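You operate a simulated robot arm through the tools that you are given. There is no shell and no other tool. Be economical: measure what you need, move in short steps, check, and stop when the job is done.

The job below is to be done with a simulated robot arm. You get a single attempt, and the scene is never put back.

## Task
Shut the clamp on the carton in it, pull the lid off, then stand the carton on the yellow outline.
Fine: the lid goes on the bench; open the clamp again; leave the other carton shut where it stands. Set down upright: small carton with the green band.

Only the result counts: the job must be done as asked and must still hold three seconds after the hand-in. Knocking over, shifting, dropping, spilling or breaking anything else fails it. Lids that push on must go on centred and level and be pressed home; caps that screw on are set level and turned clockwise until they are tight.

## Robot
A 6-joint arm with a two-finger parallel gripper, fixed in place. Base frame: the origin is at the foot of the arm, x ahead of it, y to its left, z up; the work surface is at about z = 85. Readings come in cm, rad, newtons and seconds.
With the tool pointing down near the work surface it reaches from about 24 to 64 cm from the base axis. Its first joint turns from -1.152 to 1.152 rad. Payload 2.7 kg.
The TCP is the grasp point between the finger pads, 2.3 cm short of the fingertips. In the tool frame z runs along the fingers and y along their closing line. The gripper opens to 9.4 cm. The fingers are 3.8 cm wide and 1 cm thick; the gripper's body (5.4 by 9.6 cm) begins 3.9 cm behind the TCP.
Orientation is that of the tool frame in the base frame, as [roll, pitch, yaw] about the fixed x, y, z axes, in that order (R = Rz(yaw) Ry(pitch) Rx(roll)). With the fingers straight down and closing along the base's y, the tool's x points along the base's -x, its y along +y and its z along -z.

## Interface
- The arm moves only by the tool drive_tool. Its argument "moves" is a list that holds one entry, the list of rows, each a list of 6 numbers: the shift along the tool's x, y, z in cm, then the turn, a rotation vector about the tool's x, y, z in degrees. In form: [[[tx, ty, tz, ax, ay, az], ...]]. A call has 1 to 20 rows; each row shifts and turns the commanded pose from where the row before left it, along the tool's axes as they then stand. "jaw" is the finger opening in cm, from 0 to 9.4, set as the call begins (left out, the last holds). A row lasts 0.2 s, in which the tool goes at most 5 cm and 0.15 rad; a call with a longer step from one row to the next is refused whole, and so is a gripper value outside its range. A pose out of reach is approached as far as the arm can. The call stops where the force on the tool passes 70 N (or 10 N more than at its start, if that is more) or the arm is blocked; 0.2 s more then pass. The fingers move at their own pace (about 4.5 cm/s each) and stop on an object; they squeeze with about 42 N. The grip force told is the motor's: it shows also when the fingers shut on nothing. Time passes only in rows, and 0.2 s behind the last, so rows that do not move let the fingers close. The reply holds the time, the measured pose of the TCP, the force on the tool along the base axes, the opening and the grip force, in the units named above and with some noise, with the torque about the TCP (base axes, N m) and any sound that the robot's microphone picked up.
- Cameras (640 x 400 px; columns grow to the right, rows downward): "scene" is fixed at [7.16, -42.45, 141.04]; the picture's right is [0.82, -0.57, 0.00], its down [-0.30, -0.43, -0.85] and it looks along [0.48, 0.70, -0.52] (base axes); focal length 332 px, centre (320, 200). "wrist" rides on the gripper at [8.6, 1.6, -7.5] in the tool frame; the picture's right is [-0.18, 0.98, 0.00], its down [-0.58, -0.11, -0.81] and it looks along [-0.79, -0.15, 0.59] (tool axes); focal length 243 px, centre (320, 200). There is no depth. A picture from a camera that has moved, and an enlarged one, comes with that camera's place and axes in the base frame and with its lens.
- grab_frame(camera): a new picture of that camera. The clock stands still meanwhile.
- inspect(camera, box): a new picture of the part [left, top, right, bottom] of that camera's present view, enlarged. The clock stands still meanwhile.
- finish_job(): hands the job in; it is judged then, once.

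Work in short steps. Places have to be worked out from the pictures, the camera data and where the tool is seen: move nearer, look again, correct. Check each grasp and each placing, and mend what went wrong. You have 120 turns and 68 pictures in all, those below and enlarged ones among them. Open the gripper and draw the arm clear of the work before you hand the job in, unless the task says otherwise; then end with one line.

The tools are called after "Request:" as a command line: name --argument value ..., lists and objects as JSON in quotes. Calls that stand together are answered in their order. drive_tool: Moves the arm, as the interface text tells. Its arguments: {"type":"object","properties":{"moves":{"type":"array"},"jaw":{"type":"number"}},"required":["moves"]} The other tools are called the same way: grab_frame (camera) takes a picture; inspect (camera, box) takes an enlarged picture of a part of a camera's view; finish_job () hands the job in.

At the start:

```text
time: 0.0
ee_pos: [36.77, 8.57, 116.3]
ee_rot: [3.141, 0.0, 3.141]
contact_force: [1.1, -0.8, -0.3]
ft_torque: [0.01, -0.03, -0.02]
opening: 9.41
grip_force: 0.0
```

scene: 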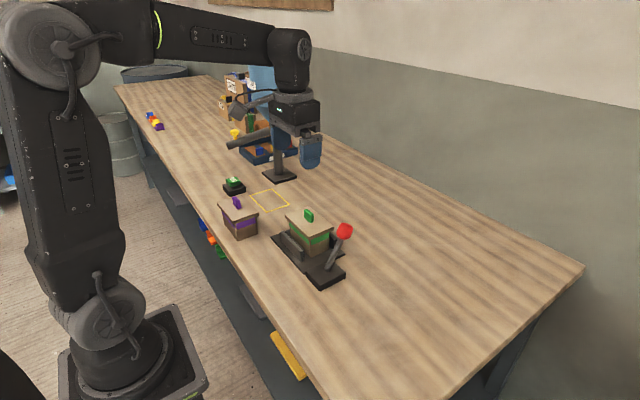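
wrist: 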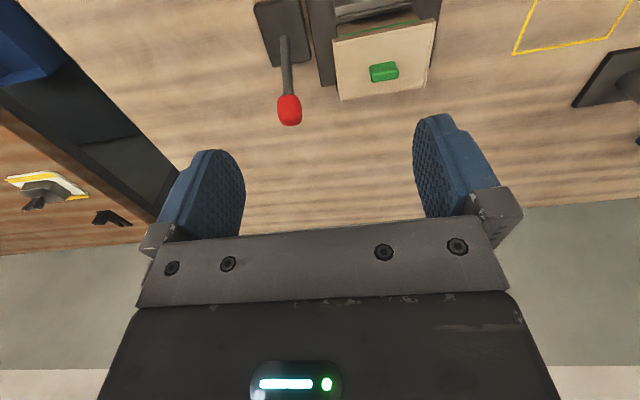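

I'll look closely at the clamp and cartons first.

Request:
inspect --camera "scene" --box '[200, 160, 380, 300]'

Request:
inspect --camera "wrist" --box '[220, 0, 640, 140]'

```text
2.86 times, centred on (290, 230) of scene
camera zoom: at [7.16, -42.45, 141.04], right [0.82, -0.57, 0.0], down [-0.3, -0.43, -0.85], along [0.48, 0.7, -0.52], focal length 949 px, centre (406, 114)
```

zoom: 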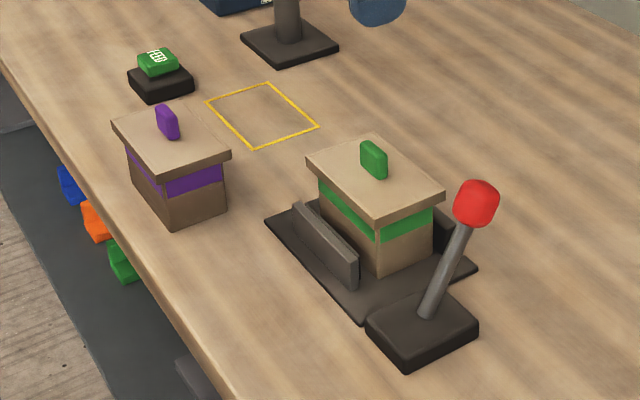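

```text
1.52 times, centred on (430, 70) of wrist
camera zoom: at [28.06, 10.17, 123.9], right [0.18, 0.98, 0.0], down [0.58, -0.11, 0.81], along [0.79, -0.15, -0.59], focal length 370 px, centre (152, 398)
```

zoom: 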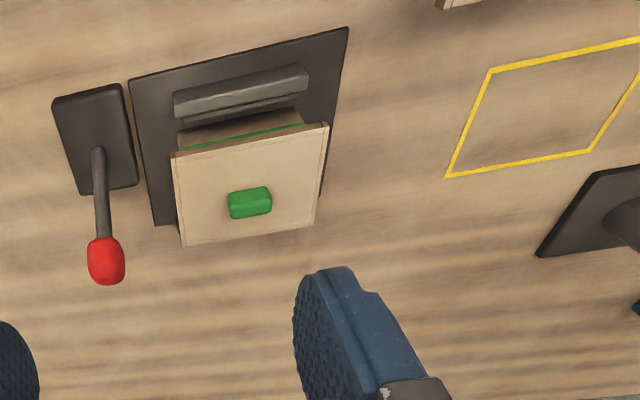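

The clamp is aligned with the base axes. The lever pivots near (40, 3), its knob is near (44.8, 3.1, 97), and the carton is near (43, 15). I'll close the fingers and move beyond the knob on its +x side, still high up.

Request:
drive_tool --moves '[[[-4.2, -1.8, 0, 0, 0, 0], [-4.2, -1.8, 0, 0, 0, 0], [-4.5, -1.9, 0, 0, 0, 0], [0, 0, 4, 0, 0, 0], [0, 0, 4, 0, 0, 0]]]' --jaw 0

Request:
grab_frame --camera "scene"

Request:
grab_frame --camera "wrist"

```text
time: 1.2
ee_pos: [49.75, 3.04, 108.35]
ee_rot: [-3.141, 0.0, -3.141]
contact_force: [0.2, 0.0, -0.3]
ft_torque: [0.0, -0.02, -0.01]
opening: 0.0
grip_force: 13.0
```

```text
63 pictures are left
```

scene: 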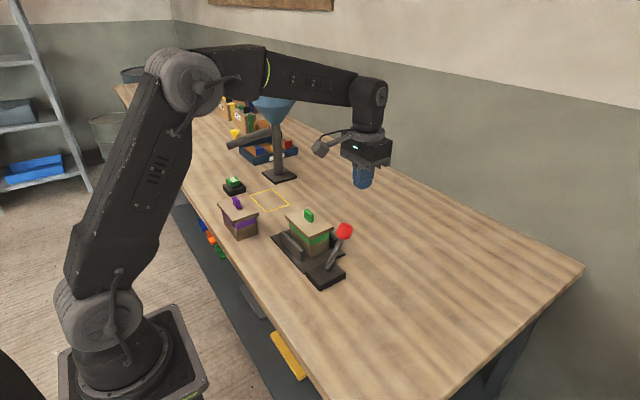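

```text
62 pictures are left
camera wrist: at [41.0, 4.68, 115.85], right [0.18, 0.98, 0.0], down [0.58, -0.11, 0.81], along [0.79, -0.15, -0.59], focal length 243 px, centre (320, 200)
```

wrist: 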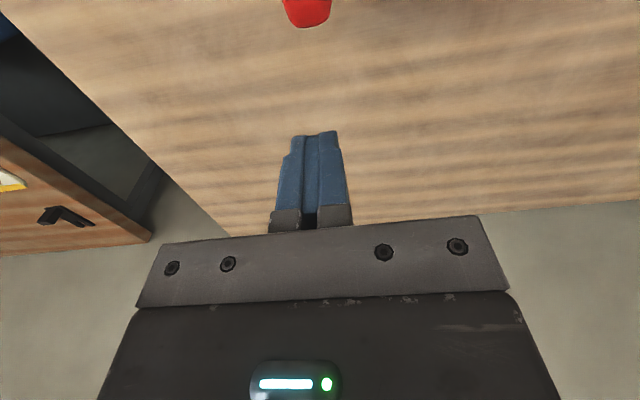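

The knob sits on the −x side of the fingers, as I worked out. I'll lower to knob height, then push slowly toward −x.

Request:
drive_tool --moves '[[[0, 0, 3.5, 0, 0, 0], [0, 0, 3.5, 0, 0, 0], [0, 0, 3.5, 0, 0, 0], [1, 0, 0, 0, 0, 0], [1, 0, 0, 0, 0, 0], [1, 0, 0, 0, 0, 0], [1, 0, 0, 0, 0, 0]]]'

Request:
inspect --camera "scene" --box '[250, 160, 430, 300]'

```text
time: 2.8
ee_pos: [46.35, 3.05, 98.99]
ee_rot: [-3.141, 0.032, -3.14]
contact_force: [19.5, -11.8, 59.9]
ft_torque: [0.04, 1.14, 0.19]
opening: 0.0
grip_force: 42.1
```

```text
2.86 times, centred on (340, 230) of scene
camera zoom: at [7.13, -42.49, 141.03], right [0.82, -0.57, 0.0], down [-0.3, -0.43, -0.85], along [0.48, 0.7, -0.52], focal length 949 px, centre (263, 114)
```

zoom: 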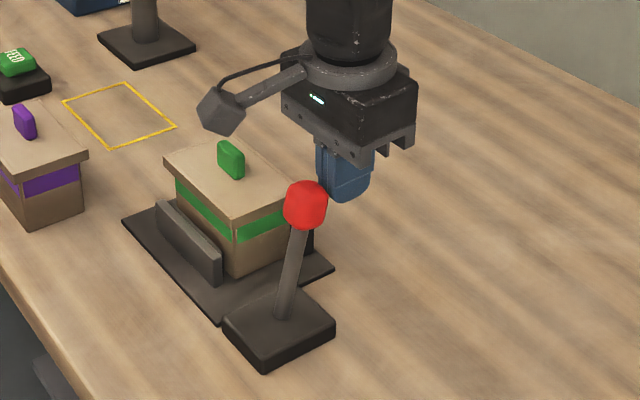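

The lever moved toward −x (knob now about x=42), but the contact was at the rounded fingertips. I'll back off, go lower so the flat of the fingers pushes, and continue.

Request:
drive_tool --moves '[[[-2.5, 0, 0, 0, 0, 0], [0, 0, 2.3, 0, 0, 0], [1, 0, 0, 0, 0, 0], [1, 0, 0, 0, 0, 0], [1, 0, 0, 0, 0, 0]]]'

Request:
inspect --camera "scene" --box '[250, 160, 430, 300]'

```text
time: 3.4
ee_pos: [49.47, 3.08, 97.47]
ee_rot: [3.141, 0.053, -3.139]
contact_force: [1.7, -1.0, 2.3]
ft_torque: [0.03, 0.02, 0.05]
opening: 0.01
grip_force: 41.9
stopped in row 3: the force on the tool passed its limit at 104 N (the readings are from after the stop); the commanded pose is now the measured one
```

```text
2.86 times, centred on (340, 230) of scene
camera zoom: at [7.16, -42.45, 141.04], right [0.82, -0.57, 0.0], down [-0.3, -0.43, -0.85], along [0.48, 0.7, -0.52], focal length 949 px, centre (263, 114)
```

zoom: 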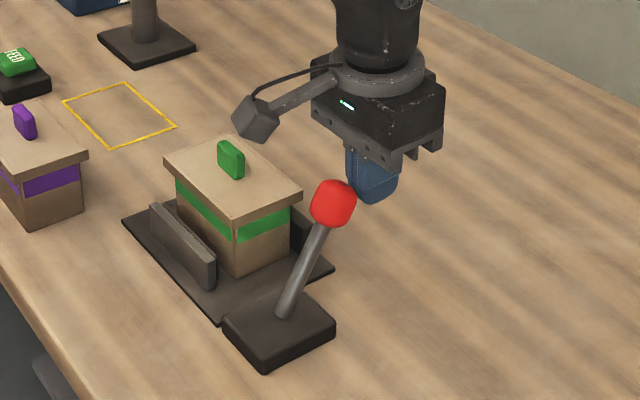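

The lever sprang back to open, but its jaw closed in as the lever went toward −x, so that is the closing direction. I'll back off, remove the small tilt, lower to z≈96 and push in finer steps.

Request:
drive_tool --moves '[[[-1, 0, 0, 0, 3, 0], [0, 0, 1.5, 0, 0, 0], [0.5, 0, 0, 0, 0, 0], [0.5, 0, 0, 0, 0, 0], [0.5, 0, 0, 0, 0, 0], [0.5, 0, 0, 0, 0, 0], [0.5, 0, 0, 0, 0, 0]]]'

```text
time: 5.0
ee_pos: [47.95, 2.98, 96.02]
ee_rot: [-3.142, 0.0, -3.138]
contact_force: [0.7, -0.8, 0.8]
ft_torque: [0.04, 0.01, 0.0]
opening: 0.0
grip_force: 41.8
```

No contact yet at x=47.95. I'll keep pushing.

Request:
drive_tool --moves '[[[0.4, 0, 0, 0, 0, 0], [0.4, 0, 0, 0, 0, 0], [0.4, 0, 0, 0, 0, 0], [0.4, 0, 0, 0, 0, 0], [0.4, 0, 0, 0, 0, 0], [0.4, 0, 0, 0, 0, 0], [0.4, 0, 0, 0, 0, 0], [0.4, 0, 0, 0, 0, 0]]]'

Request:
inspect --camera "scene" --box '[250, 160, 430, 300]'

```text
time: 6.8
ee_pos: [44.68, 3.1, 96.01]
ee_rot: [-3.14, 0.001, -3.137]
contact_force: [0.2, -0.1, 0.4]
ft_torque: [0.01, 0.0, 0.04]
opening: 0.01
grip_force: 41.9
```

```text
2.86 times, centred on (340, 230) of scene
camera zoom: at [7.16, -42.45, 141.04], right [0.82, -0.57, 0.0], down [-0.3, -0.43, -0.85], along [0.48, 0.7, -0.52], focal length 949 px, centre (263, 114)
```

zoom: 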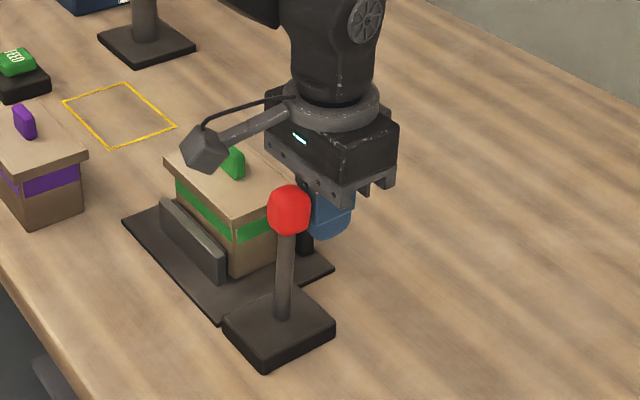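

The lever moves smoothly now and the jaws are closing. I'll keep going.

Request:
drive_tool --moves '[[[0.4, 0, 0, 0, 0, 0], [0.4, 0, 0, 0, 0, 0], [0.4, 0, 0, 0, 0, 0], [0.4, 0, 0, 0, 0, 0], [0.4, 0, 0, 0, 0, 0], [0.4, 0, 0, 0, 0, 0], [0.4, 0, 0, 0, 0, 0], [0.4, 0, 0, 0, 0, 0], [0.4, 0, 0, 0, 0, 0], [0.4, 0, 0, 0, 0, 0]]]'

Request:
inspect --camera "scene" --box '[250, 160, 430, 300]'

```text
time: 9.0
ee_pos: [40.8, 3.02, 96.01]
ee_rot: [3.14, 0.005, -3.138]
contact_force: [20.7, -1.4, -3.2]
ft_torque: [0.04, -0.08, 0.01]
opening: 0.01
grip_force: 41.8
```

```text
2.86 times, centred on (340, 230) of scene
camera zoom: at [7.22, -42.45, 141.04], right [0.82, -0.57, 0.0], down [-0.3, -0.43, -0.85], along [0.48, 0.7, -0.52], focal length 949 px, centre (263, 114)
```

zoom: 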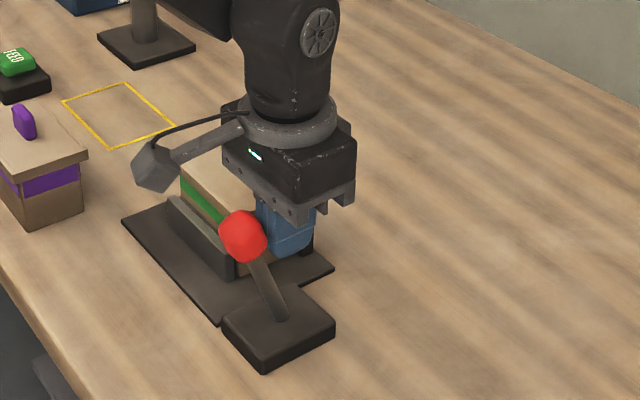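

Resistance is building at 20 N with the jaw nearly on the carton. I'll push in smaller steps to the end of travel.

Request:
drive_tool --moves '[[[0.2, 0, 0, 0, 0, 0], [0.2, 0, 0, 0, 0, 0], [0.2, 0, 0, 0, 0, 0], [0.2, 0, 0, 0, 0, 0], [0.2, 0, 0, 0, 0, 0]]]'

Request:
inspect --camera "scene" --box '[250, 160, 430, 300]'

```text
time: 10.2
ee_pos: [40.56, 3.01, 96.31]
ee_rot: [3.137, 0.03, -3.136]
contact_force: [60.7, -10.9, -22.3]
ft_torque: [0.11, -0.73, -0.02]
opening: 0.0
grip_force: 42.0
```

```text
2.86 times, centred on (340, 230) of scene
camera zoom: at [7.35, -42.48, 141.02], right [0.82, -0.57, 0.0], down [-0.3, -0.43, -0.85], along [0.48, 0.7, -0.52], focal length 949 px, centre (263, 114)
```

zoom: 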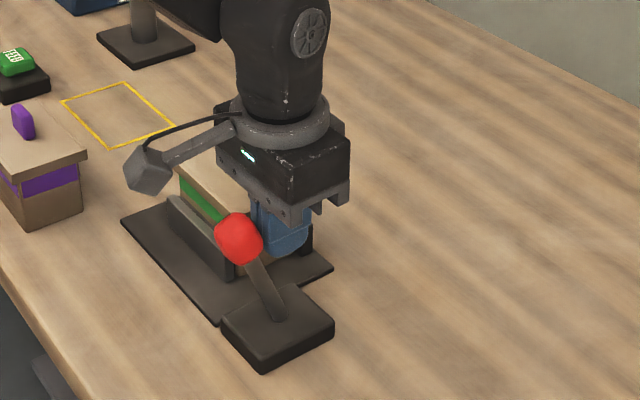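

That's the end stop: 60 N and the tool hardly moved. I'll back off and see whether the lever stays put.

Request:
drive_tool --moves '[[[-2, 0, 0, 0, 0, 0], [-4, 0, 0, 0, 0, 0], [-3, 0, -1, 0, 0, 0], [0, 0, -4, 0, 0, 0], [0, 0, -4, 0, 0, 0], [0, 0, -4, 0, 0, 0]]]'

Request:
inspect --camera "scene" --box '[250, 160, 430, 300]'

```text
time: 11.6
ee_pos: [48.54, 3.07, 108.94]
ee_rot: [-3.141, 0.0, -3.138]
contact_force: [-0.6, 0.2, 0.3]
ft_torque: [0.0, 0.01, -0.01]
opening: 0.0
grip_force: 42.7
```

```text
2.86 times, centred on (340, 230) of scene
camera zoom: at [7.16, -42.45, 141.04], right [0.82, -0.57, 0.0], down [-0.3, -0.43, -0.85], along [0.48, 0.7, -0.52], focal length 949 px, centre (263, 114)
```

zoom: 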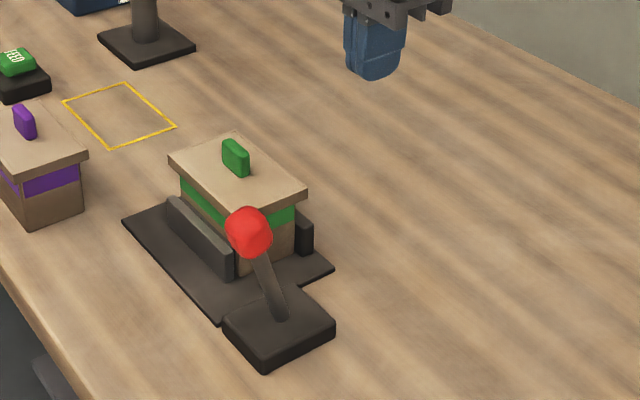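

The lever stays shut and the jaws hold the carton. Next I'll move high over the carton, open the fingers and look at the handle.

Request:
drive_tool --moves '[[[3, 4, -1.5, 0, 0, 0], [3, 4, -1.5, 0, 0, 0], [2, 3.5, -1, 0, 0, 0], [2.5, 0, 0, 0, 0, 0], [2, 0, 0, 0, 0, 0], [0, 0, 0, 0, 0, 0]]]' --jaw 9.4

Request:
grab_frame --camera "wrist"

```text
refused: row 1 steps farther than a row can; nothing moved
```

```text
55 pictures are left
camera wrist: at [39.89, 4.73, 116.45], right [0.18, 0.98, 0.0], down [0.58, -0.11, 0.81], along [0.79, -0.15, -0.59], focal length 243 px, centre (320, 200)
```

wrist: 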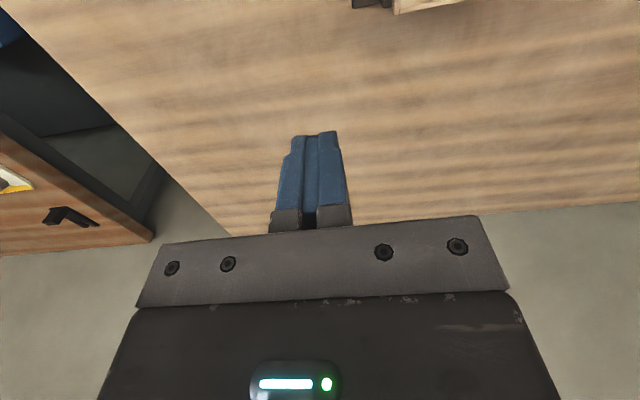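

One row was over the step limit, so I'll resend the move in smaller steps.

Request:
drive_tool --moves '[[[2.5, 3, -1, 0, 0, 0], [2.5, 3, -1, 0, 0, 0], [2.5, 3, -1, 0, 0, 0], [2.5, 2.5, -1, 0, 0, 0], [2.5, 0, 0, 0, 0, 0], [0, 0, 0, 0, 0, 0]]]' --jaw 9.4

Request:
grab_frame --camera "wrist"

```text
time: 13.0
ee_pos: [36.03, 14.5, 113.0]
ee_rot: [-3.141, -0.003, -3.139]
contact_force: [0.6, 0.6, 0.4]
ft_torque: [-0.01, 0.01, 0.0]
opening: 9.41
grip_force: 0.0
```

```text
54 pictures are left
camera wrist: at [27.31, 16.1, 120.49], right [0.18, 0.98, 0.0], down [0.58, -0.11, 0.81], along [0.79, -0.15, -0.59], focal length 243 px, centre (320, 200)
```

wrist: 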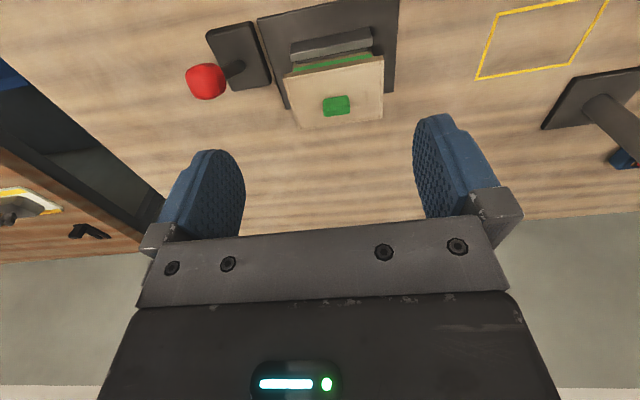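

Request:
inspect --camera "wrist" --box '[240, 0, 420, 140]'

```text
2.86 times, centred on (330, 70) of wrist
camera zoom: at [27.31, 16.1, 120.49], right [0.18, 0.98, 0.0], down [0.58, -0.11, 0.81], along [0.79, -0.15, -0.59], focal length 693 px, centre (291, 571)
```

zoom: 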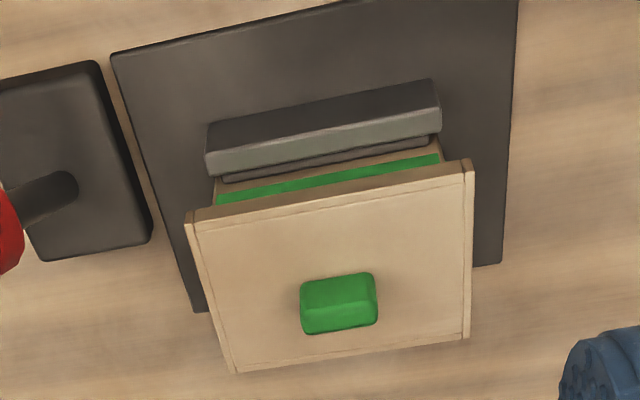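

Both views agree: the handle is centred at (43.6, 15.0), about 3 cm long in y, and the lid top is near z≈94. The body is roughly 8.8 cm in y and 6 cm in x, so I'll turn the gripper 90° to close along x.

Request:
drive_tool --moves '[[[0, 0, 0, 0, 0, 8.1], [0, 0, 0, 0, 0, 8.1], [0, 0, 0, 0, 0, 8.1], [0, 0, 0, 0, 0, 8.1], [0, 0, 0, 0, 0, 8.1], [0, 0, 0, 0, 0, 8.1], [0, 0, 0, 0, 0, 8.1], [0, 0, 0, 0, 0, 8.1], [0, 0, 0, 0, 0, 8.1], [0, 0, 0, 0, 0, 8.1], [0, 0, 0, 0, 0, 9.0], [0, 4, 0, 0, 0, 0], [0.5, 3.6, 0, 0, 0, 0]]]' --jaw 4.5

Request:
grab_frame --camera "wrist"

Request:
grab_frame --camera "scene"

```text
refused: row 11 steps farther than a row can; nothing moved
```

```text
52 pictures are left
camera wrist: at [27.31, 16.1, 120.49], right [0.18, 0.98, 0.0], down [0.58, -0.11, 0.81], along [0.79, -0.15, -0.59], focal length 243 px, centre (320, 200)
```

wrist: 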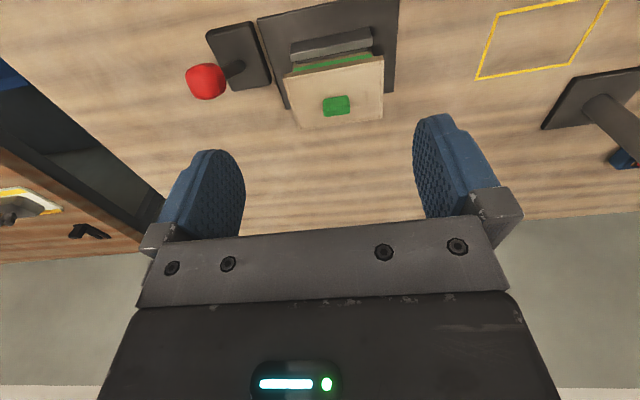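

```text
51 pictures are left
```

scene: 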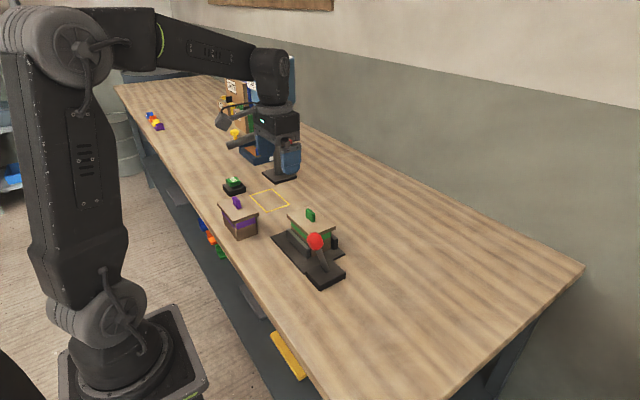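

The last turn row was too large, so I'll use equal 8.17° steps.

Request:
drive_tool --moves '[[[0, 0, 0, 0, 0, 8.17], [0, 0, 0, 0, 0, 8.17], [0, 0, 0, 0, 0, 8.17], [0, 0, 0, 0, 0, 8.17], [0, 0, 0, 0, 0, 8.17], [0, 0, 0, 0, 0, 8.17], [0, 0, 0, 0, 0, 8.17], [0, 0, 0, 0, 0, 8.17], [0, 0, 0, 0, 0, 8.17], [0, 0, 0, 0, 0, 8.17], [0, 0, 0, 0, 0, 8.17], [0, 4, 0, 0, 0, 0], [0.5, 3.6, 0, 0, 0, 0]]]' --jaw 4.5

Request:
grab_frame --camera "wrist"

```text
time: 15.8
ee_pos: [43.85, 14.9, 112.96]
ee_rot: [-3.14, 0.001, 1.577]
contact_force: [0.7, -0.7, -0.1]
ft_torque: [-0.01, 0.02, 0.0]
opening: 4.52
grip_force: 0.1
```

```text
50 pictures are left
camera wrist: at [45.37, 23.75, 120.53], right [0.98, -0.18, 0.0], down [-0.1, -0.58, 0.81], along [-0.14, -0.79, -0.59], focal length 243 px, centre (320, 200)
```

wrist: 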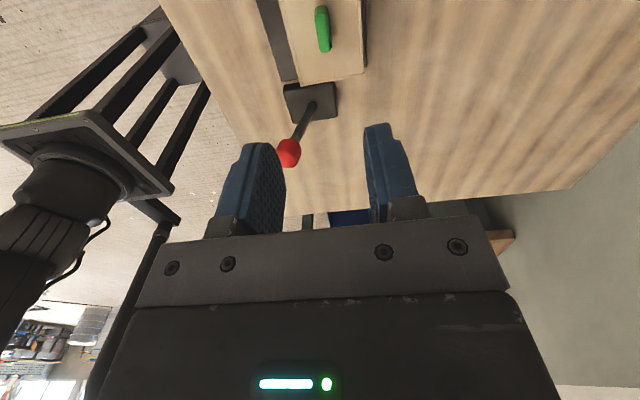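

The handle is centred under the gripper within about 2 mm. I'll descend to just above the handle.

Request:
drive_tool --moves '[[[0.1, -0.1, 4.5, 0, 0, -0.3], [0, 0, 4.5, 0, 0, 0], [0, 0, 4.5, 0, 0, 0], [0, 0, 0.4, 0, 0, 0], [0, 0, 0, 0, 0, 0]]]'

Request:
inspect --camera "scene" --box '[270, 180, 370, 260]'

Request:
grab_frame --camera "wrist"

```text
time: 17.0
ee_pos: [43.68, 15.07, 98.98]
ee_rot: [-3.141, -0.001, 1.585]
contact_force: [0.1, -0.1, -1.1]
ft_torque: [0.0, 0.01, 0.05]
opening: 4.49
grip_force: 0.1
```

```text
5.00 times, centred on (320, 220) of scene
camera zoom: at [7.16, -42.45, 141.04], right [0.82, -0.57, 0.0], down [-0.3, -0.43, -0.85], along [0.48, 0.7, -0.52], focal length 1660 px, centre (320, 100)
```

zoom: 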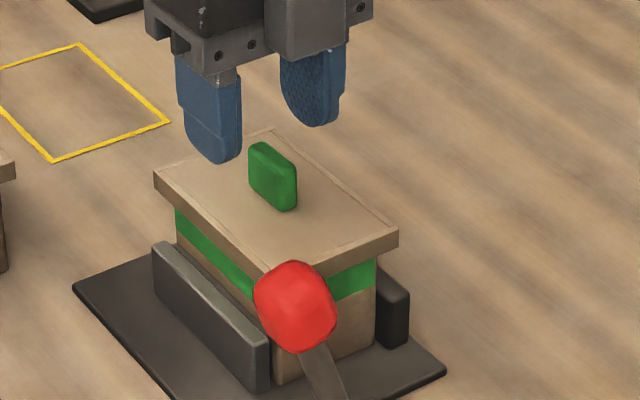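

```text
48 pictures are left
camera wrist: at [45.15, 23.84, 106.52], right [0.98, -0.17, 0.0], down [-0.1, -0.58, 0.81], along [-0.14, -0.79, -0.59], focal length 243 px, centre (320, 200)
```

wrist: 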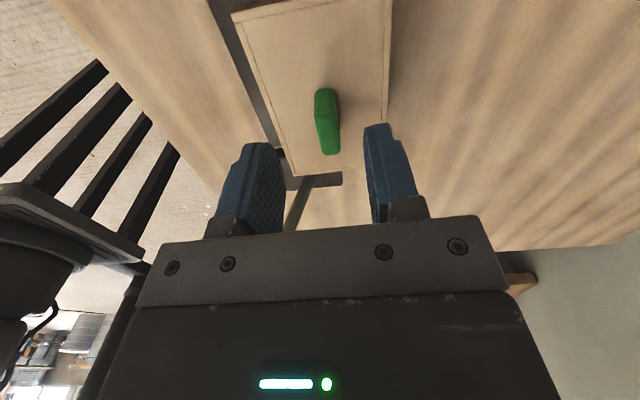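

The fingers straddle the handle. I'll descend in fine steps until the tips are just above the lid.

Request:
drive_tool --moves '[[[0, 0, 0.4, 0, 0, 0.8], [0, 0, 0.4, 0, 0, 0], [0, 0, 0.4, 0, 0, 0], [0, 0, 0.3, 0, 0, 0], [0, 0, 0.3, 0, 0, 0], [0, 0, 0.2, 0, 0, 0]]]'

Request:
inspect --camera "scene" --box '[270, 180, 370, 260]'

```text
time: 18.4
ee_pos: [43.45, 15.14, 97.12]
ee_rot: [-3.14, 0.0, 1.569]
contact_force: [-0.3, -0.4, 0.2]
ft_torque: [0.0, 0.0, 0.02]
opening: 4.5
grip_force: 0.0
```

```text
5.00 times, centred on (320, 220) of scene
camera zoom: at [7.16, -42.45, 141.04], right [0.82, -0.57, 0.0], down [-0.3, -0.43, -0.85], along [0.48, 0.7, -0.52], focal length 1660 px, centre (320, 100)
```

zoom: 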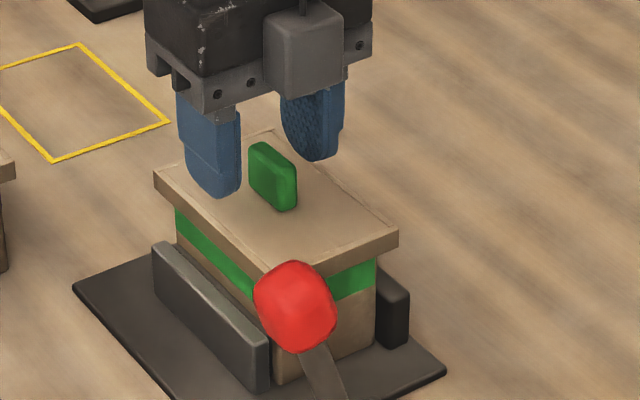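

The tips are about half a centimetre above the lid. I'll go 0.3 lower and close on the handle.

Request:
drive_tool --moves '[[[0, 0, 0.3, 0, 0, 0]]]'

Request:
drive_tool --moves '[[[0, 0, 0, 0, 0, 0], [0, 0, 0, 0, 0, 0], [0, 0, 0, 0, 0, 0], [0, 0, 0, 0, 0, 0], [0, 0, 0, 0, 0, 0]]]' --jaw 0

Request:
inspect --camera "scene" --box '[270, 180, 370, 260]'

```text
time: 18.8
ee_pos: [43.59, 15.15, 96.8]
ee_rot: [-3.141, 0.001, 1.572]
contact_force: [-0.5, -0.4, -0.6]
ft_torque: [0.01, -0.03, -0.02]
opening: 4.49
grip_force: 0.1
```

```text
time: 20.0
ee_pos: [43.61, 15.22, 96.85]
ee_rot: [3.141, 0.0, 1.569]
contact_force: [4.8, 0.9, 4.3]
ft_torque: [0.01, -0.32, 0.02]
opening: 1.07
grip_force: 42.0
```

```text
5.00 times, centred on (320, 220) of scene
camera zoom: at [7.16, -42.45, 141.04], right [0.82, -0.57, 0.0], down [-0.3, -0.43, -0.85], along [0.48, 0.7, -0.52], focal length 1660 px, centre (320, 100)
```

zoom: 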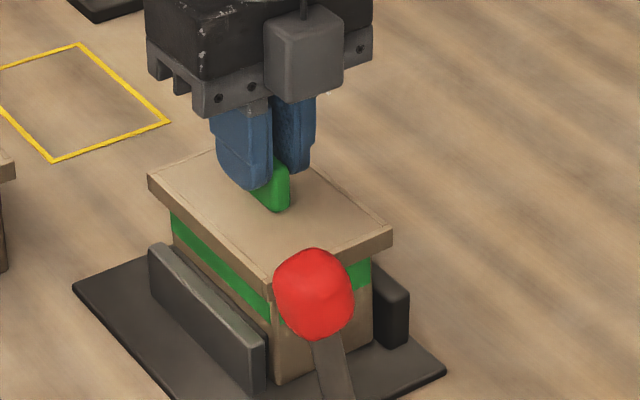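

The grip closed on the handle (1.07 cm) but dragged the carton about 2 mm toward −x and nudged the lever back slightly. I'll shift +0.25 in x to relieve it and check.

Request:
drive_tool --moves '[[[0, 0.15, 0, 0, 0, 0], [0, 0.15, 0, 0, 0, 0], [0, 0, 0, 0, 0, 0]]]'

Request:
inspect --camera "scene" --box '[270, 180, 370, 260]'

```text
time: 20.8
ee_pos: [43.9, 15.18, 96.92]
ee_rot: [-3.139, 0.001, 1.566]
contact_force: [1.0, 0.5, -0.5]
ft_torque: [0.0, -0.01, -0.02]
opening: 1.07
grip_force: 41.5
```

```text
5.00 times, centred on (320, 220) of scene
camera zoom: at [7.16, -42.45, 141.04], right [0.82, -0.57, 0.0], down [-0.3, -0.43, -0.85], along [0.48, 0.7, -0.52], focal length 1660 px, centre (320, 100)
```

zoom: 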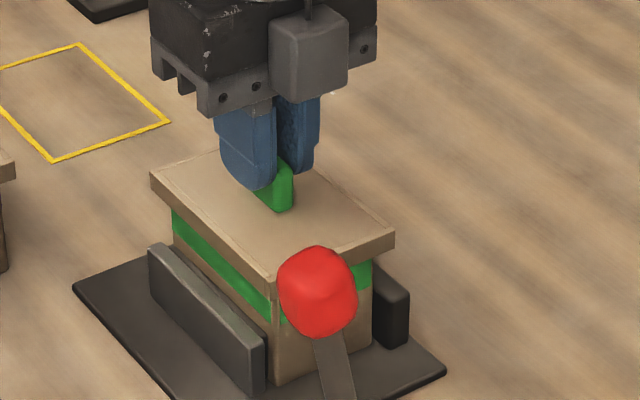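

The clamp has eased slightly open. I'll release the handle, press the lever fully home again, then re-grip better centred at x≈43.9.

Request:
drive_tool --moves '[[[0, 0, 0, 0, 0, 0], [0, 0, 0, 0, 0, 0], [0, 0, -1, 0, 0, 0], [0, 0, -4, 0, 0, 0], [0, 0, -4, 0, 0, 0]]]' --jaw 4.5

Request:
drive_tool --moves '[[[-4.5, 0, 0, 0, 0, 0], [-4.5, 0, 0, 0, 0, 0], [-3, 0, 0, 0, 0, 0], [0, 0, 3, 0, 0, 0], [0, 0, 3, 0, 0, 0], [0, 0, 3, 0, 0, 0]]]' --jaw 0

Request:
inspect --camera "scene" --box '[250, 160, 430, 300]'

```text
time: 22.0
ee_pos: [43.96, 15.28, 105.64]
ee_rot: [-3.14, 0.0, 1.566]
contact_force: [-0.4, 0.2, 0.2]
ft_torque: [-0.01, -0.02, 0.0]
opening: 4.46
grip_force: 0.1
```

```text
time: 23.4
ee_pos: [43.87, 3.16, 96.82]
ee_rot: [-3.139, 0.001, 1.568]
contact_force: [-0.5, -0.3, -0.3]
ft_torque: [0.01, -0.05, 0.01]
opening: 0.0
grip_force: 42.2
```

```text
2.86 times, centred on (340, 230) of scene
camera zoom: at [7.16, -42.45, 141.04], right [0.82, -0.57, 0.0], down [-0.3, -0.43, -0.85], along [0.48, 0.7, -0.52], focal length 949 px, centre (263, 114)
```

zoom: 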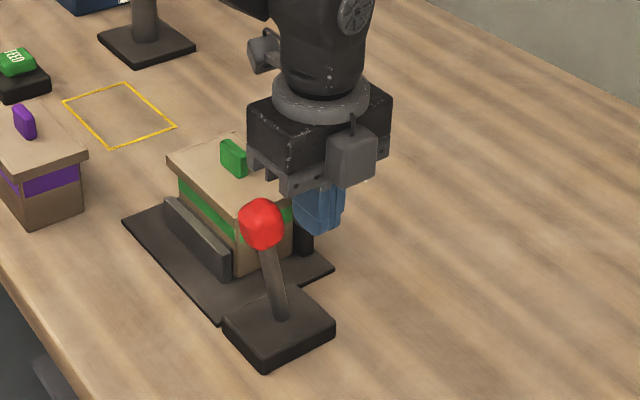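

The knob is just −x of the fingers. I'll push it home in small steps.

Request:
drive_tool --moves '[[[0, -0.5, 0.3, 0, 0, 0], [0, -0.5, 0.3, 0, 0, 0], [0, -0.4, 0, 0, 0, 0], [0, -0.4, 0, 0, 0, 0], [0, -0.4, 0, 0, 0, 0], [0, -0.4, 0, 0, 0, 0], [0, -0.4, 0, 0, 0, 0], [0, -0.3, 0, 0, 0, 0], [0, -0.3, 0, 0, 0, 0], [0, -0.2, 0, 0, 0, 0]]]'

```text
time: 25.6
ee_pos: [40.19, 3.18, 96.03]
ee_rot: [3.139, 0.001, 1.569]
contact_force: [13.1, -1.5, -0.2]
ft_torque: [-0.05, -0.03, 0.07]
opening: 0.0
grip_force: 41.7
```

Request:
drive_tool --moves '[[[0, -0.2, 0, 0, 0, 0], [0, -0.2, 0, 0, 0, 0], [0, -0.2, 0, 0, 0, 0], [0, -0.2, 0, 0, 0, 0], [0, -0.2, 0, 0, 0, 0]]]'

Request:
inspect --camera "scene" --box '[250, 160, 430, 300]'

```text
time: 26.8
ee_pos: [39.76, 3.23, 96.47]
ee_rot: [3.12, -0.005, 1.57]
contact_force: [44.9, -6.2, -4.2]
ft_torque: [0.01, -0.14, 0.24]
opening: 0.01
grip_force: 41.5
```

```text
2.86 times, centred on (340, 230) of scene
camera zoom: at [7.29, -42.47, 141.03], right [0.82, -0.57, 0.0], down [-0.3, -0.43, -0.85], along [0.48, 0.7, -0.52], focal length 949 px, centre (263, 114)
```

zoom: 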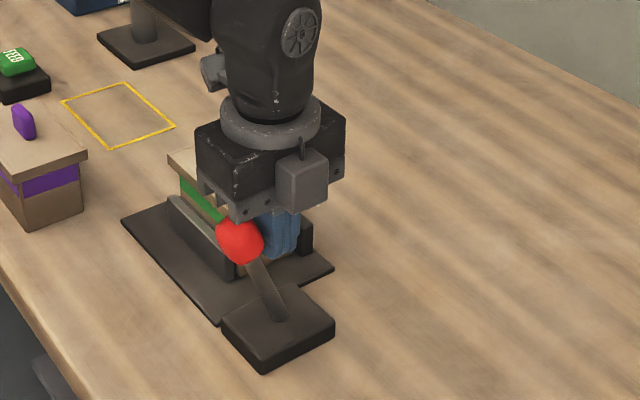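

It's at the stop with 45 N. I'll back off and rise, then look.

Request:
drive_tool --moves '[[[0, 1, 0, 0, 0, 0], [0, 3, 0, 0, 0, 0], [0, 0, -4, 0, 0, 0], [0, 0, -4, 0, 0, 0], [4, 0.3, -1.4, 0, 0, 0], [4, 0, 0, 0, 0, 0], [3.9, 0, 0, 0, 0, 0]]]' --jaw 0

Request:
inspect --camera "scene" --box '[270, 180, 370, 260]'

```text
time: 28.4
ee_pos: [43.38, 15.18, 105.57]
ee_rot: [-3.14, 0.001, 1.567]
contact_force: [0.1, -0.1, 0.1]
ft_torque: [-0.02, -0.05, -0.02]
opening: 0.03
grip_force: 42.4
```

```text
5.00 times, centred on (320, 220) of scene
camera zoom: at [7.16, -42.45, 141.04], right [0.82, -0.57, 0.0], down [-0.3, -0.43, -0.85], along [0.48, 0.7, -0.52], focal length 1660 px, centre (320, 100)
```

zoom: 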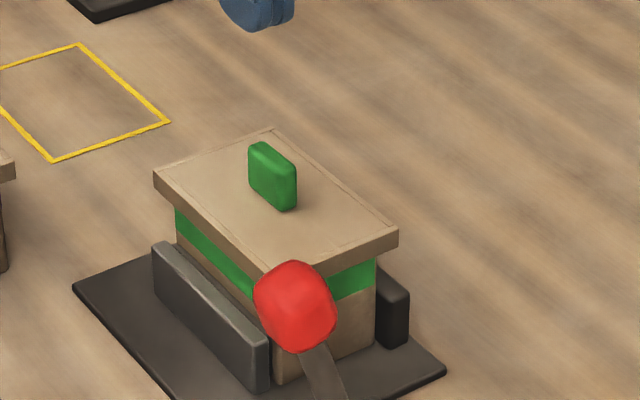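

The clamp is shut again as before. Comparing the pictures, the handle sits at x≈44.1, so I'll align there and descend with a modest opening.

Request:
drive_tool --moves '[[[0, 0.7, 0, 0, 0, 0], [0, 0, 4, 0, 0, 0], [0, 0, 2.5, 0, 0, 0], [0, 0, 0, 0, 0, 0]]]' --jaw 3

Request:
inspect --camera "wrist" --box '[220, 60, 420, 220]'

Request:
inspect --camera "scene" --box '[270, 180, 370, 260]'

```text
time: 29.4
ee_pos: [44.25, 14.88, 99.09]
ee_rot: [3.141, -0.001, 1.57]
contact_force: [-0.5, 0.0, -0.8]
ft_torque: [-0.02, 0.03, -0.02]
opening: 3.0
grip_force: 0.1
```

```text
2.50 times, centred on (320, 140) of wrist
camera zoom: at [45.82, 23.66, 106.58], right [0.98, -0.19, 0.0], down [-0.11, -0.58, 0.81], along [-0.15, -0.79, -0.59], focal length 606 px, centre (320, 350)
```

zoom: 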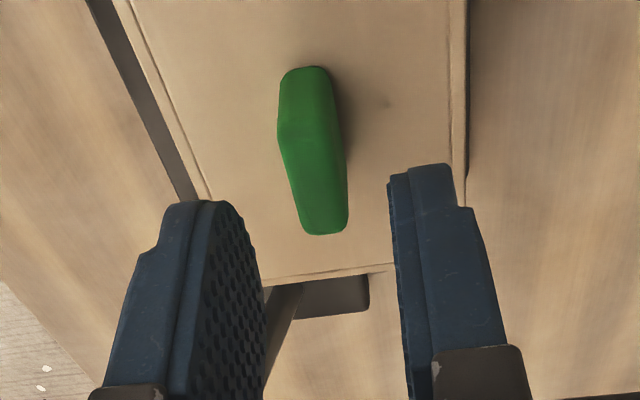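

```text
5.00 times, centred on (320, 220) of scene
camera zoom: at [7.16, -42.45, 141.04], right [0.82, -0.57, 0.0], down [-0.3, -0.43, -0.85], along [0.48, 0.7, -0.52], focal length 1660 px, centre (320, 100)
```

zoom: 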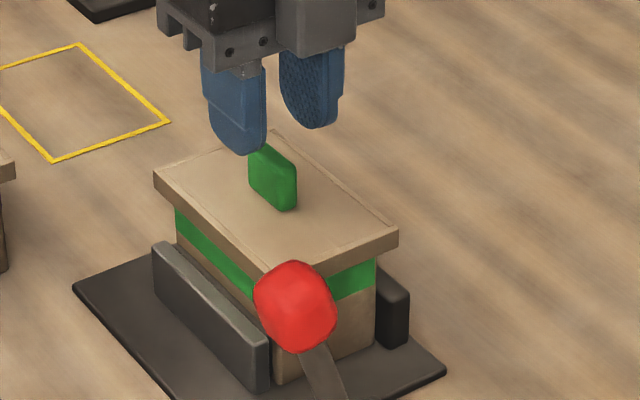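

It's aligned within about 1 mm. I'll descend 2.3 cm and close.

Request:
drive_tool --moves '[[[0, 0, 0.6, 0, 0, 0], [0, 0, 0.6, 0, 0, 0], [0, 0, 0.6, 0, 0, 0], [0, 0, 0.5, 0, 0, 0]]]'

Request:
drive_tool --moves '[[[0, 0, 0, 0, 0, 0], [0, 0, 0, 0, 0, 0], [0, 0, 0, 0, 0, 0], [0, 0, 0, 0, 0, 0]]]' --jaw 0

Request:
inspect --camera "scene" --box '[270, 180, 370, 260]'

```text
time: 30.4
ee_pos: [44.24, 14.97, 96.8]
ee_rot: [3.141, -0.001, 1.569]
contact_force: [0.3, 1.0, 0.1]
ft_torque: [-0.01, 0.01, 0.01]
opening: 3.02
grip_force: 0.0
```

```text
time: 31.4
ee_pos: [44.07, 14.92, 96.85]
ee_rot: [-3.14, 0.0, 1.569]
contact_force: [-1.1, 0.1, -1.0]
ft_torque: [0.0, 0.01, 0.03]
opening: 1.04
grip_force: 41.5
```

```text
5.00 times, centred on (320, 220) of scene
camera zoom: at [7.16, -42.45, 141.04], right [0.82, -0.57, 0.0], down [-0.3, -0.43, -0.85], along [0.48, 0.7, -0.52], focal length 1660 px, centre (320, 100)
```

zoom: 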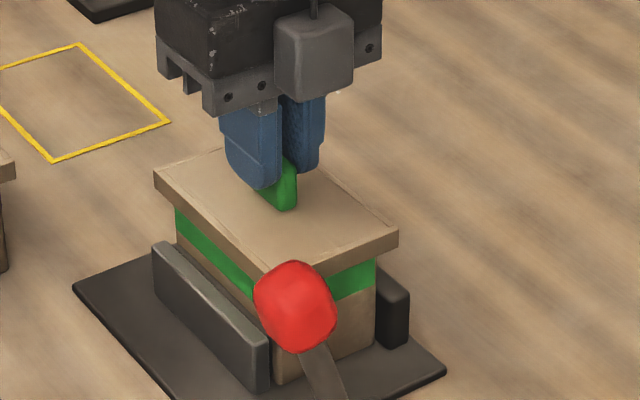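

The grip is clean and nothing shifted. I'll pull straight up slowly.

Request:
drive_tool --moves '[[[0, 0, -0.2, 0, 0, 0], [0, 0, -0.2, 0, 0, 0], [0, 0, -0.2, 0, 0, 0], [0, 0, -0.2, 0, 0, 0], [0, 0, -0.2, 0, 0, 0]]]'

Request:
inspect --camera "scene" --box '[270, 180, 370, 260]'

```text
time: 32.6
ee_pos: [44.14, 15.08, 97.87]
ee_rot: [-3.138, 0.001, 1.569]
contact_force: [0.7, 0.4, -0.7]
ft_torque: [-0.01, -0.01, 0.02]
opening: 1.05
grip_force: 42.2
```

```text
5.00 times, centred on (320, 220) of scene
camera zoom: at [7.16, -42.45, 141.04], right [0.82, -0.57, 0.0], down [-0.3, -0.43, -0.85], along [0.48, 0.7, -0.52], focal length 1660 px, centre (320, 100)
```

zoom: 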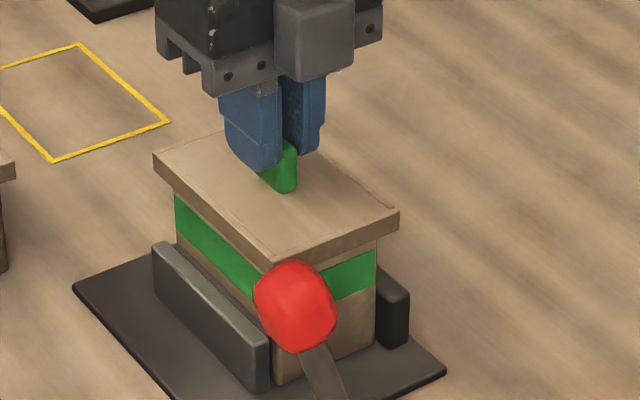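

The lid is rising and the carton stays put. I'll lift clear.

Request:
drive_tool --moves '[[[0, 0, -1, 0, 0, 0], [0, 0, -2, 0, 0, 0], [0, 0, -3, 0, 0, 0], [0, 0, -3, 0, 0, 0], [-0.5, 3, 0, 0, 0, 0], [-0.5, 3, 0, 0, 0, 0], [-1, 3, 0, 0, 0, 0], [-1, 3, 0, 0, 0, 0], [0, 0, 0, 0, 0, 0]]]'

Request:
grab_frame --camera "scene"

Request:
inspect --camera "scene" --box '[260, 160, 380, 260]'

```text
time: 34.6
ee_pos: [56.15, 12.07, 106.87]
ee_rot: [-3.141, 0.001, 1.569]
contact_force: [-0.3, 0.3, 0.0]
ft_torque: [0.02, -0.01, 0.03]
opening: 1.08
grip_force: 41.5
```

```text
37 pictures are left
```

scene: 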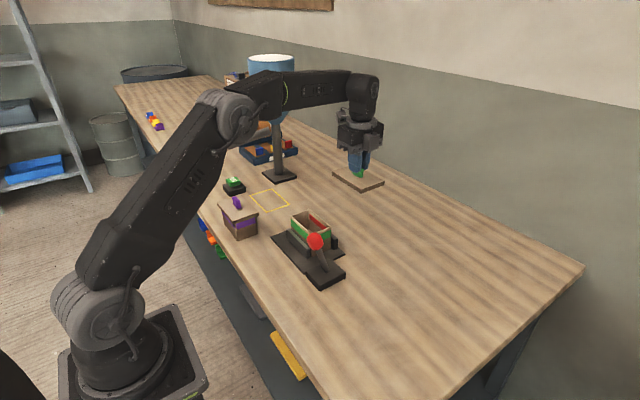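

```text
4.00 times, centred on (320, 210) of scene
camera zoom: at [7.16, -42.45, 141.04], right [0.82, -0.57, 0.0], down [-0.3, -0.43, -0.85], along [0.48, 0.7, -0.52], focal length 1328 px, centre (320, 160)
```

zoom: 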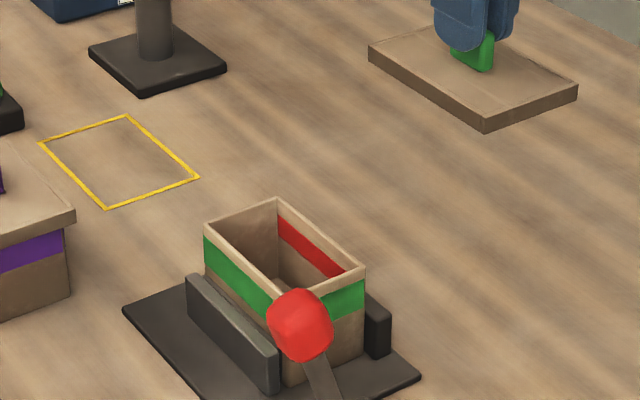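

The lid is off and held level; the carton stayed in the clamp. I'll lower the lid to the open bench.

Request:
drive_tool --moves '[[[0, 0, 4, 0, 0, 0], [0, 0, 4, 0, 0, 0], [0, 0, 4, 0, 0, 0], [0, 0, 3, 0, 0, 0], [0, 0, 1, 0, 0, 0], [0, 0, 0, 0, 0, 0]]]'

Request:
inspect --camera "scene" --box '[310, 140, 430, 240]'

```text
time: 36.0
ee_pos: [56.06, 12.12, 90.77]
ee_rot: [-3.137, 0.0, 1.569]
contact_force: [0.1, 0.5, -0.7]
ft_torque: [0.05, 0.05, -0.01]
opening: 1.05
grip_force: 42.1
```

```text
4.00 times, centred on (370, 190) of scene
camera zoom: at [7.16, -42.45, 141.04], right [0.82, -0.57, 0.0], down [-0.3, -0.43, -0.85], along [0.48, 0.7, -0.52], focal length 1328 px, centre (120, 240)
```

zoom: 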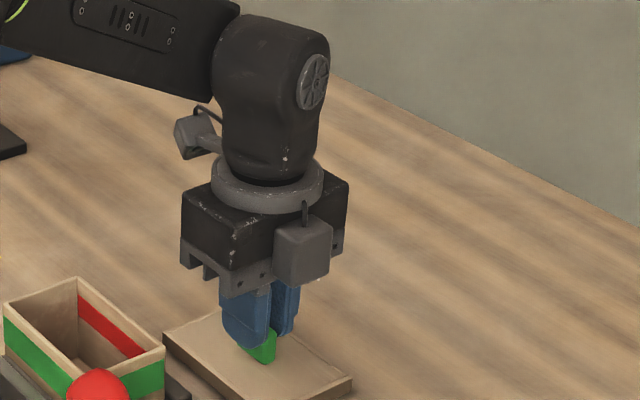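

It's about 2 cm above the bench. I'll lower in fine steps until it touches.

Request:
drive_tool --moves '[[[0, 0, 0.3, 0, 0, 0], [0, 0, 0.3, 0, 0, 0], [0, 0, 0.3, 0, 0, 0], [0, 0, 0.2, 0, 0, 0], [0, 0, 0.2, 0, 0, 0], [0, 0, 0.2, 0, 0, 0]]]'

```text
time: 37.4
ee_pos: [56.07, 12.06, 89.79]
ee_rot: [3.136, -0.001, 1.569]
contact_force: [-14.1, -1.9, 36.1]
ft_torque: [-0.09, 0.38, -0.02]
opening: 1.06
grip_force: 41.6
```

It touched at about 89.8. I'll ease up 0.4 and release, then rise.

Request:
drive_tool --moves '[[[0, 0, -0.25, 0, 0, 0], [0, 0, -0.2, 0, 0, 0]]]'

Request:
drive_tool --moves '[[[0, 0, 0, 0, 0, 0], [0, 0, 0, 0, 0, 0], [0, 0, -1, 0, 0, 0], [0, 0, -4, 0, 0, 0], [0, 0, -4, 0, 0, 0], [0, 0, -4, 0, 0, 0], [0, 0, -2, 0, 0, 0]]]' --jaw 4

Request:
grab_frame --camera "scene"

```text
time: 38.0
ee_pos: [56.06, 12.05, 89.78]
ee_rot: [3.14, -0.002, 1.565]
contact_force: [5.4, 1.3, 11.6]
ft_torque: [0.25, -0.16, -0.13]
opening: 1.04
grip_force: 41.9
```

```text
time: 39.6
ee_pos: [56.08, 12.04, 104.72]
ee_rot: [-3.14, 0.0, 1.571]
contact_force: [-0.2, 0.8, 0.2]
ft_torque: [0.02, -0.02, 0.0]
opening: 4.01
grip_force: 0.1
```

```text
34 pictures are left
```

scene: 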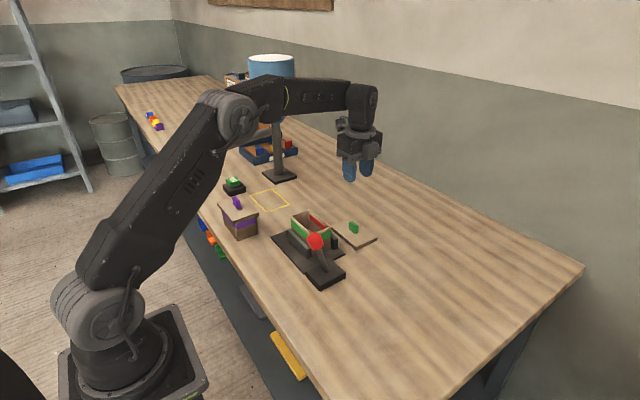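

The lid lies flat on the bench. To open the clamp I'll go above and around to the −x side of the knob.

Request:
drive_tool --moves '[[[-1.8, -4, 0, 0, 0, 0], [-1.8, -4, 0, 0, 0, 0], [-1.8, -4, 0, 0, 0, 0], [-1.8, -4, 0, 0, 0, 0], [-1.8, -4, 0, 0, 0, 0], [0, -4, 0, 0, 0, 0], [0, 0, 3, 0, 0, 0], [0, 0, 0, 0, 0, 0]]]' --jaw 0

Request:
inspect --camera "scene" --box '[220, 160, 400, 300]'

```text
time: 41.4
ee_pos: [32.19, 3.14, 101.61]
ee_rot: [-3.139, 0.0, 1.569]
contact_force: [-0.4, 0.1, -1.1]
ft_torque: [0.04, 0.0, 0.02]
opening: 0.0
grip_force: 42.1
```

```text
2.86 times, centred on (310, 230) of scene
camera zoom: at [7.16, -42.45, 141.04], right [0.82, -0.57, 0.0], down [-0.3, -0.43, -0.85], along [0.48, 0.7, -0.52], focal length 949 px, centre (349, 114)
```

zoom: 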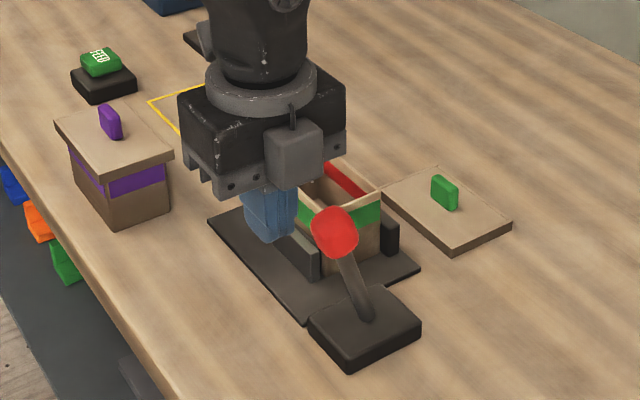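

I'm clear on the −x side. I'll lower to z≈96.5 and push the lever toward +x.

Request:
drive_tool --moves '[[[0, 0, 3, 0, 0, 0], [0, 0, 2.1, 0, 0, 0], [0, 0.5, 0, 0, 0, 0], [0, 0.5, 0, 0, 0, 0], [0, 0.5, 0, 0, 0, 0], [0, 0.5, 0, 0, 0, 0], [0, 0.5, 0, 0, 0, 0], [0, 0.5, 0, 0, 0, 0], [0, 0.5, 0, 0, 0, 0], [0, 0.5, 0, 0, 0, 0]]]'

Request:
inspect --camera "scene" --box '[250, 160, 430, 300]'

```text
time: 43.6
ee_pos: [36.14, 3.09, 96.58]
ee_rot: [-3.14, 0.001, 1.566]
contact_force: [-0.6, 1.0, 0.6]
ft_torque: [-0.01, 0.03, 0.01]
opening: 0.0
grip_force: 42.0
```

```text
2.86 times, centred on (340, 230) of scene
camera zoom: at [7.16, -42.45, 141.04], right [0.82, -0.57, 0.0], down [-0.3, -0.43, -0.85], along [0.48, 0.7, -0.52], focal length 949 px, centre (263, 114)
```

zoom: 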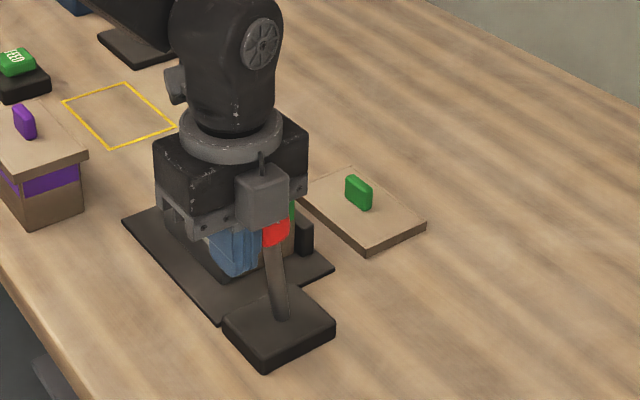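

The lever is moving freely, so I'll keep pushing to the open position.

Request:
drive_tool --moves '[[[0, 0.5, 0, 0, 0, 0], [0, 0.5, 0, 0, 0, 0], [0, 0.5, 0, 0, 0, 0], [0, 0.5, 0, 0, 0, 0], [0, 0.5, 0, 0, 0, 0], [0, 0.5, 0, 0, 0, 0], [0, 0.4, 0, 0, 0, 0], [0, 0.4, 0, 0, 0, 0], [0, 0.4, 0, 0, 0, 0], [0, 0.4, 0, 0, 0, 0], [0, 0.4, 0, 0, 0, 0]]]'

Request:
inspect --camera "scene" --box '[250, 160, 430, 300]'

```text
time: 46.0
ee_pos: [41.13, 3.22, 96.66]
ee_rot: [-3.138, 0.001, 1.566]
contact_force: [-0.7, 0.5, -0.3]
ft_torque: [0.0, 0.01, -0.01]
opening: 0.02
grip_force: 42.0
```

```text
2.86 times, centred on (340, 230) of scene
camera zoom: at [7.16, -42.45, 141.04], right [0.82, -0.57, 0.0], down [-0.3, -0.43, -0.85], along [0.48, 0.7, -0.52], focal length 949 px, centre (263, 114)
```

zoom: 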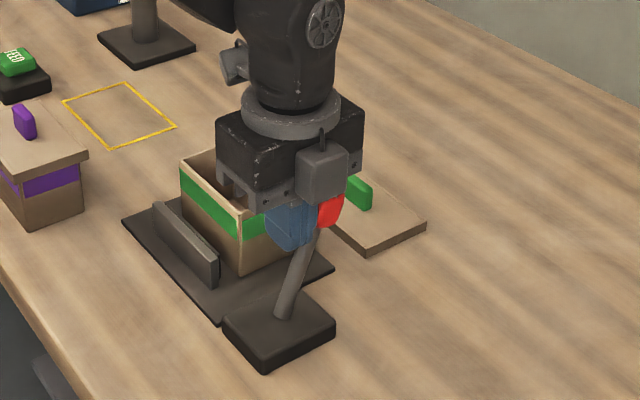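

It's nearly open. I'll go a bit further to the stop.

Request:
drive_tool --moves '[[[0, 0.4, 0, 0, 0, 0], [0, 0.4, 0, 0, 0, 0], [0, 0.3, 0, 0, 0, 0], [0, 0.3, 0, 0, 0, 0], [0, 0.2, 0, 0, 0, 0], [0, 0.2, 0, 0, 0, 0]]]'

```text
time: 47.4
ee_pos: [42.29, 3.09, 96.62]
ee_rot: [-3.124, 0.0, 1.567]
contact_force: [-43.3, 6.1, 16.5]
ft_torque: [0.08, 0.33, 0.13]
opening: 0.0
grip_force: 42.2
```

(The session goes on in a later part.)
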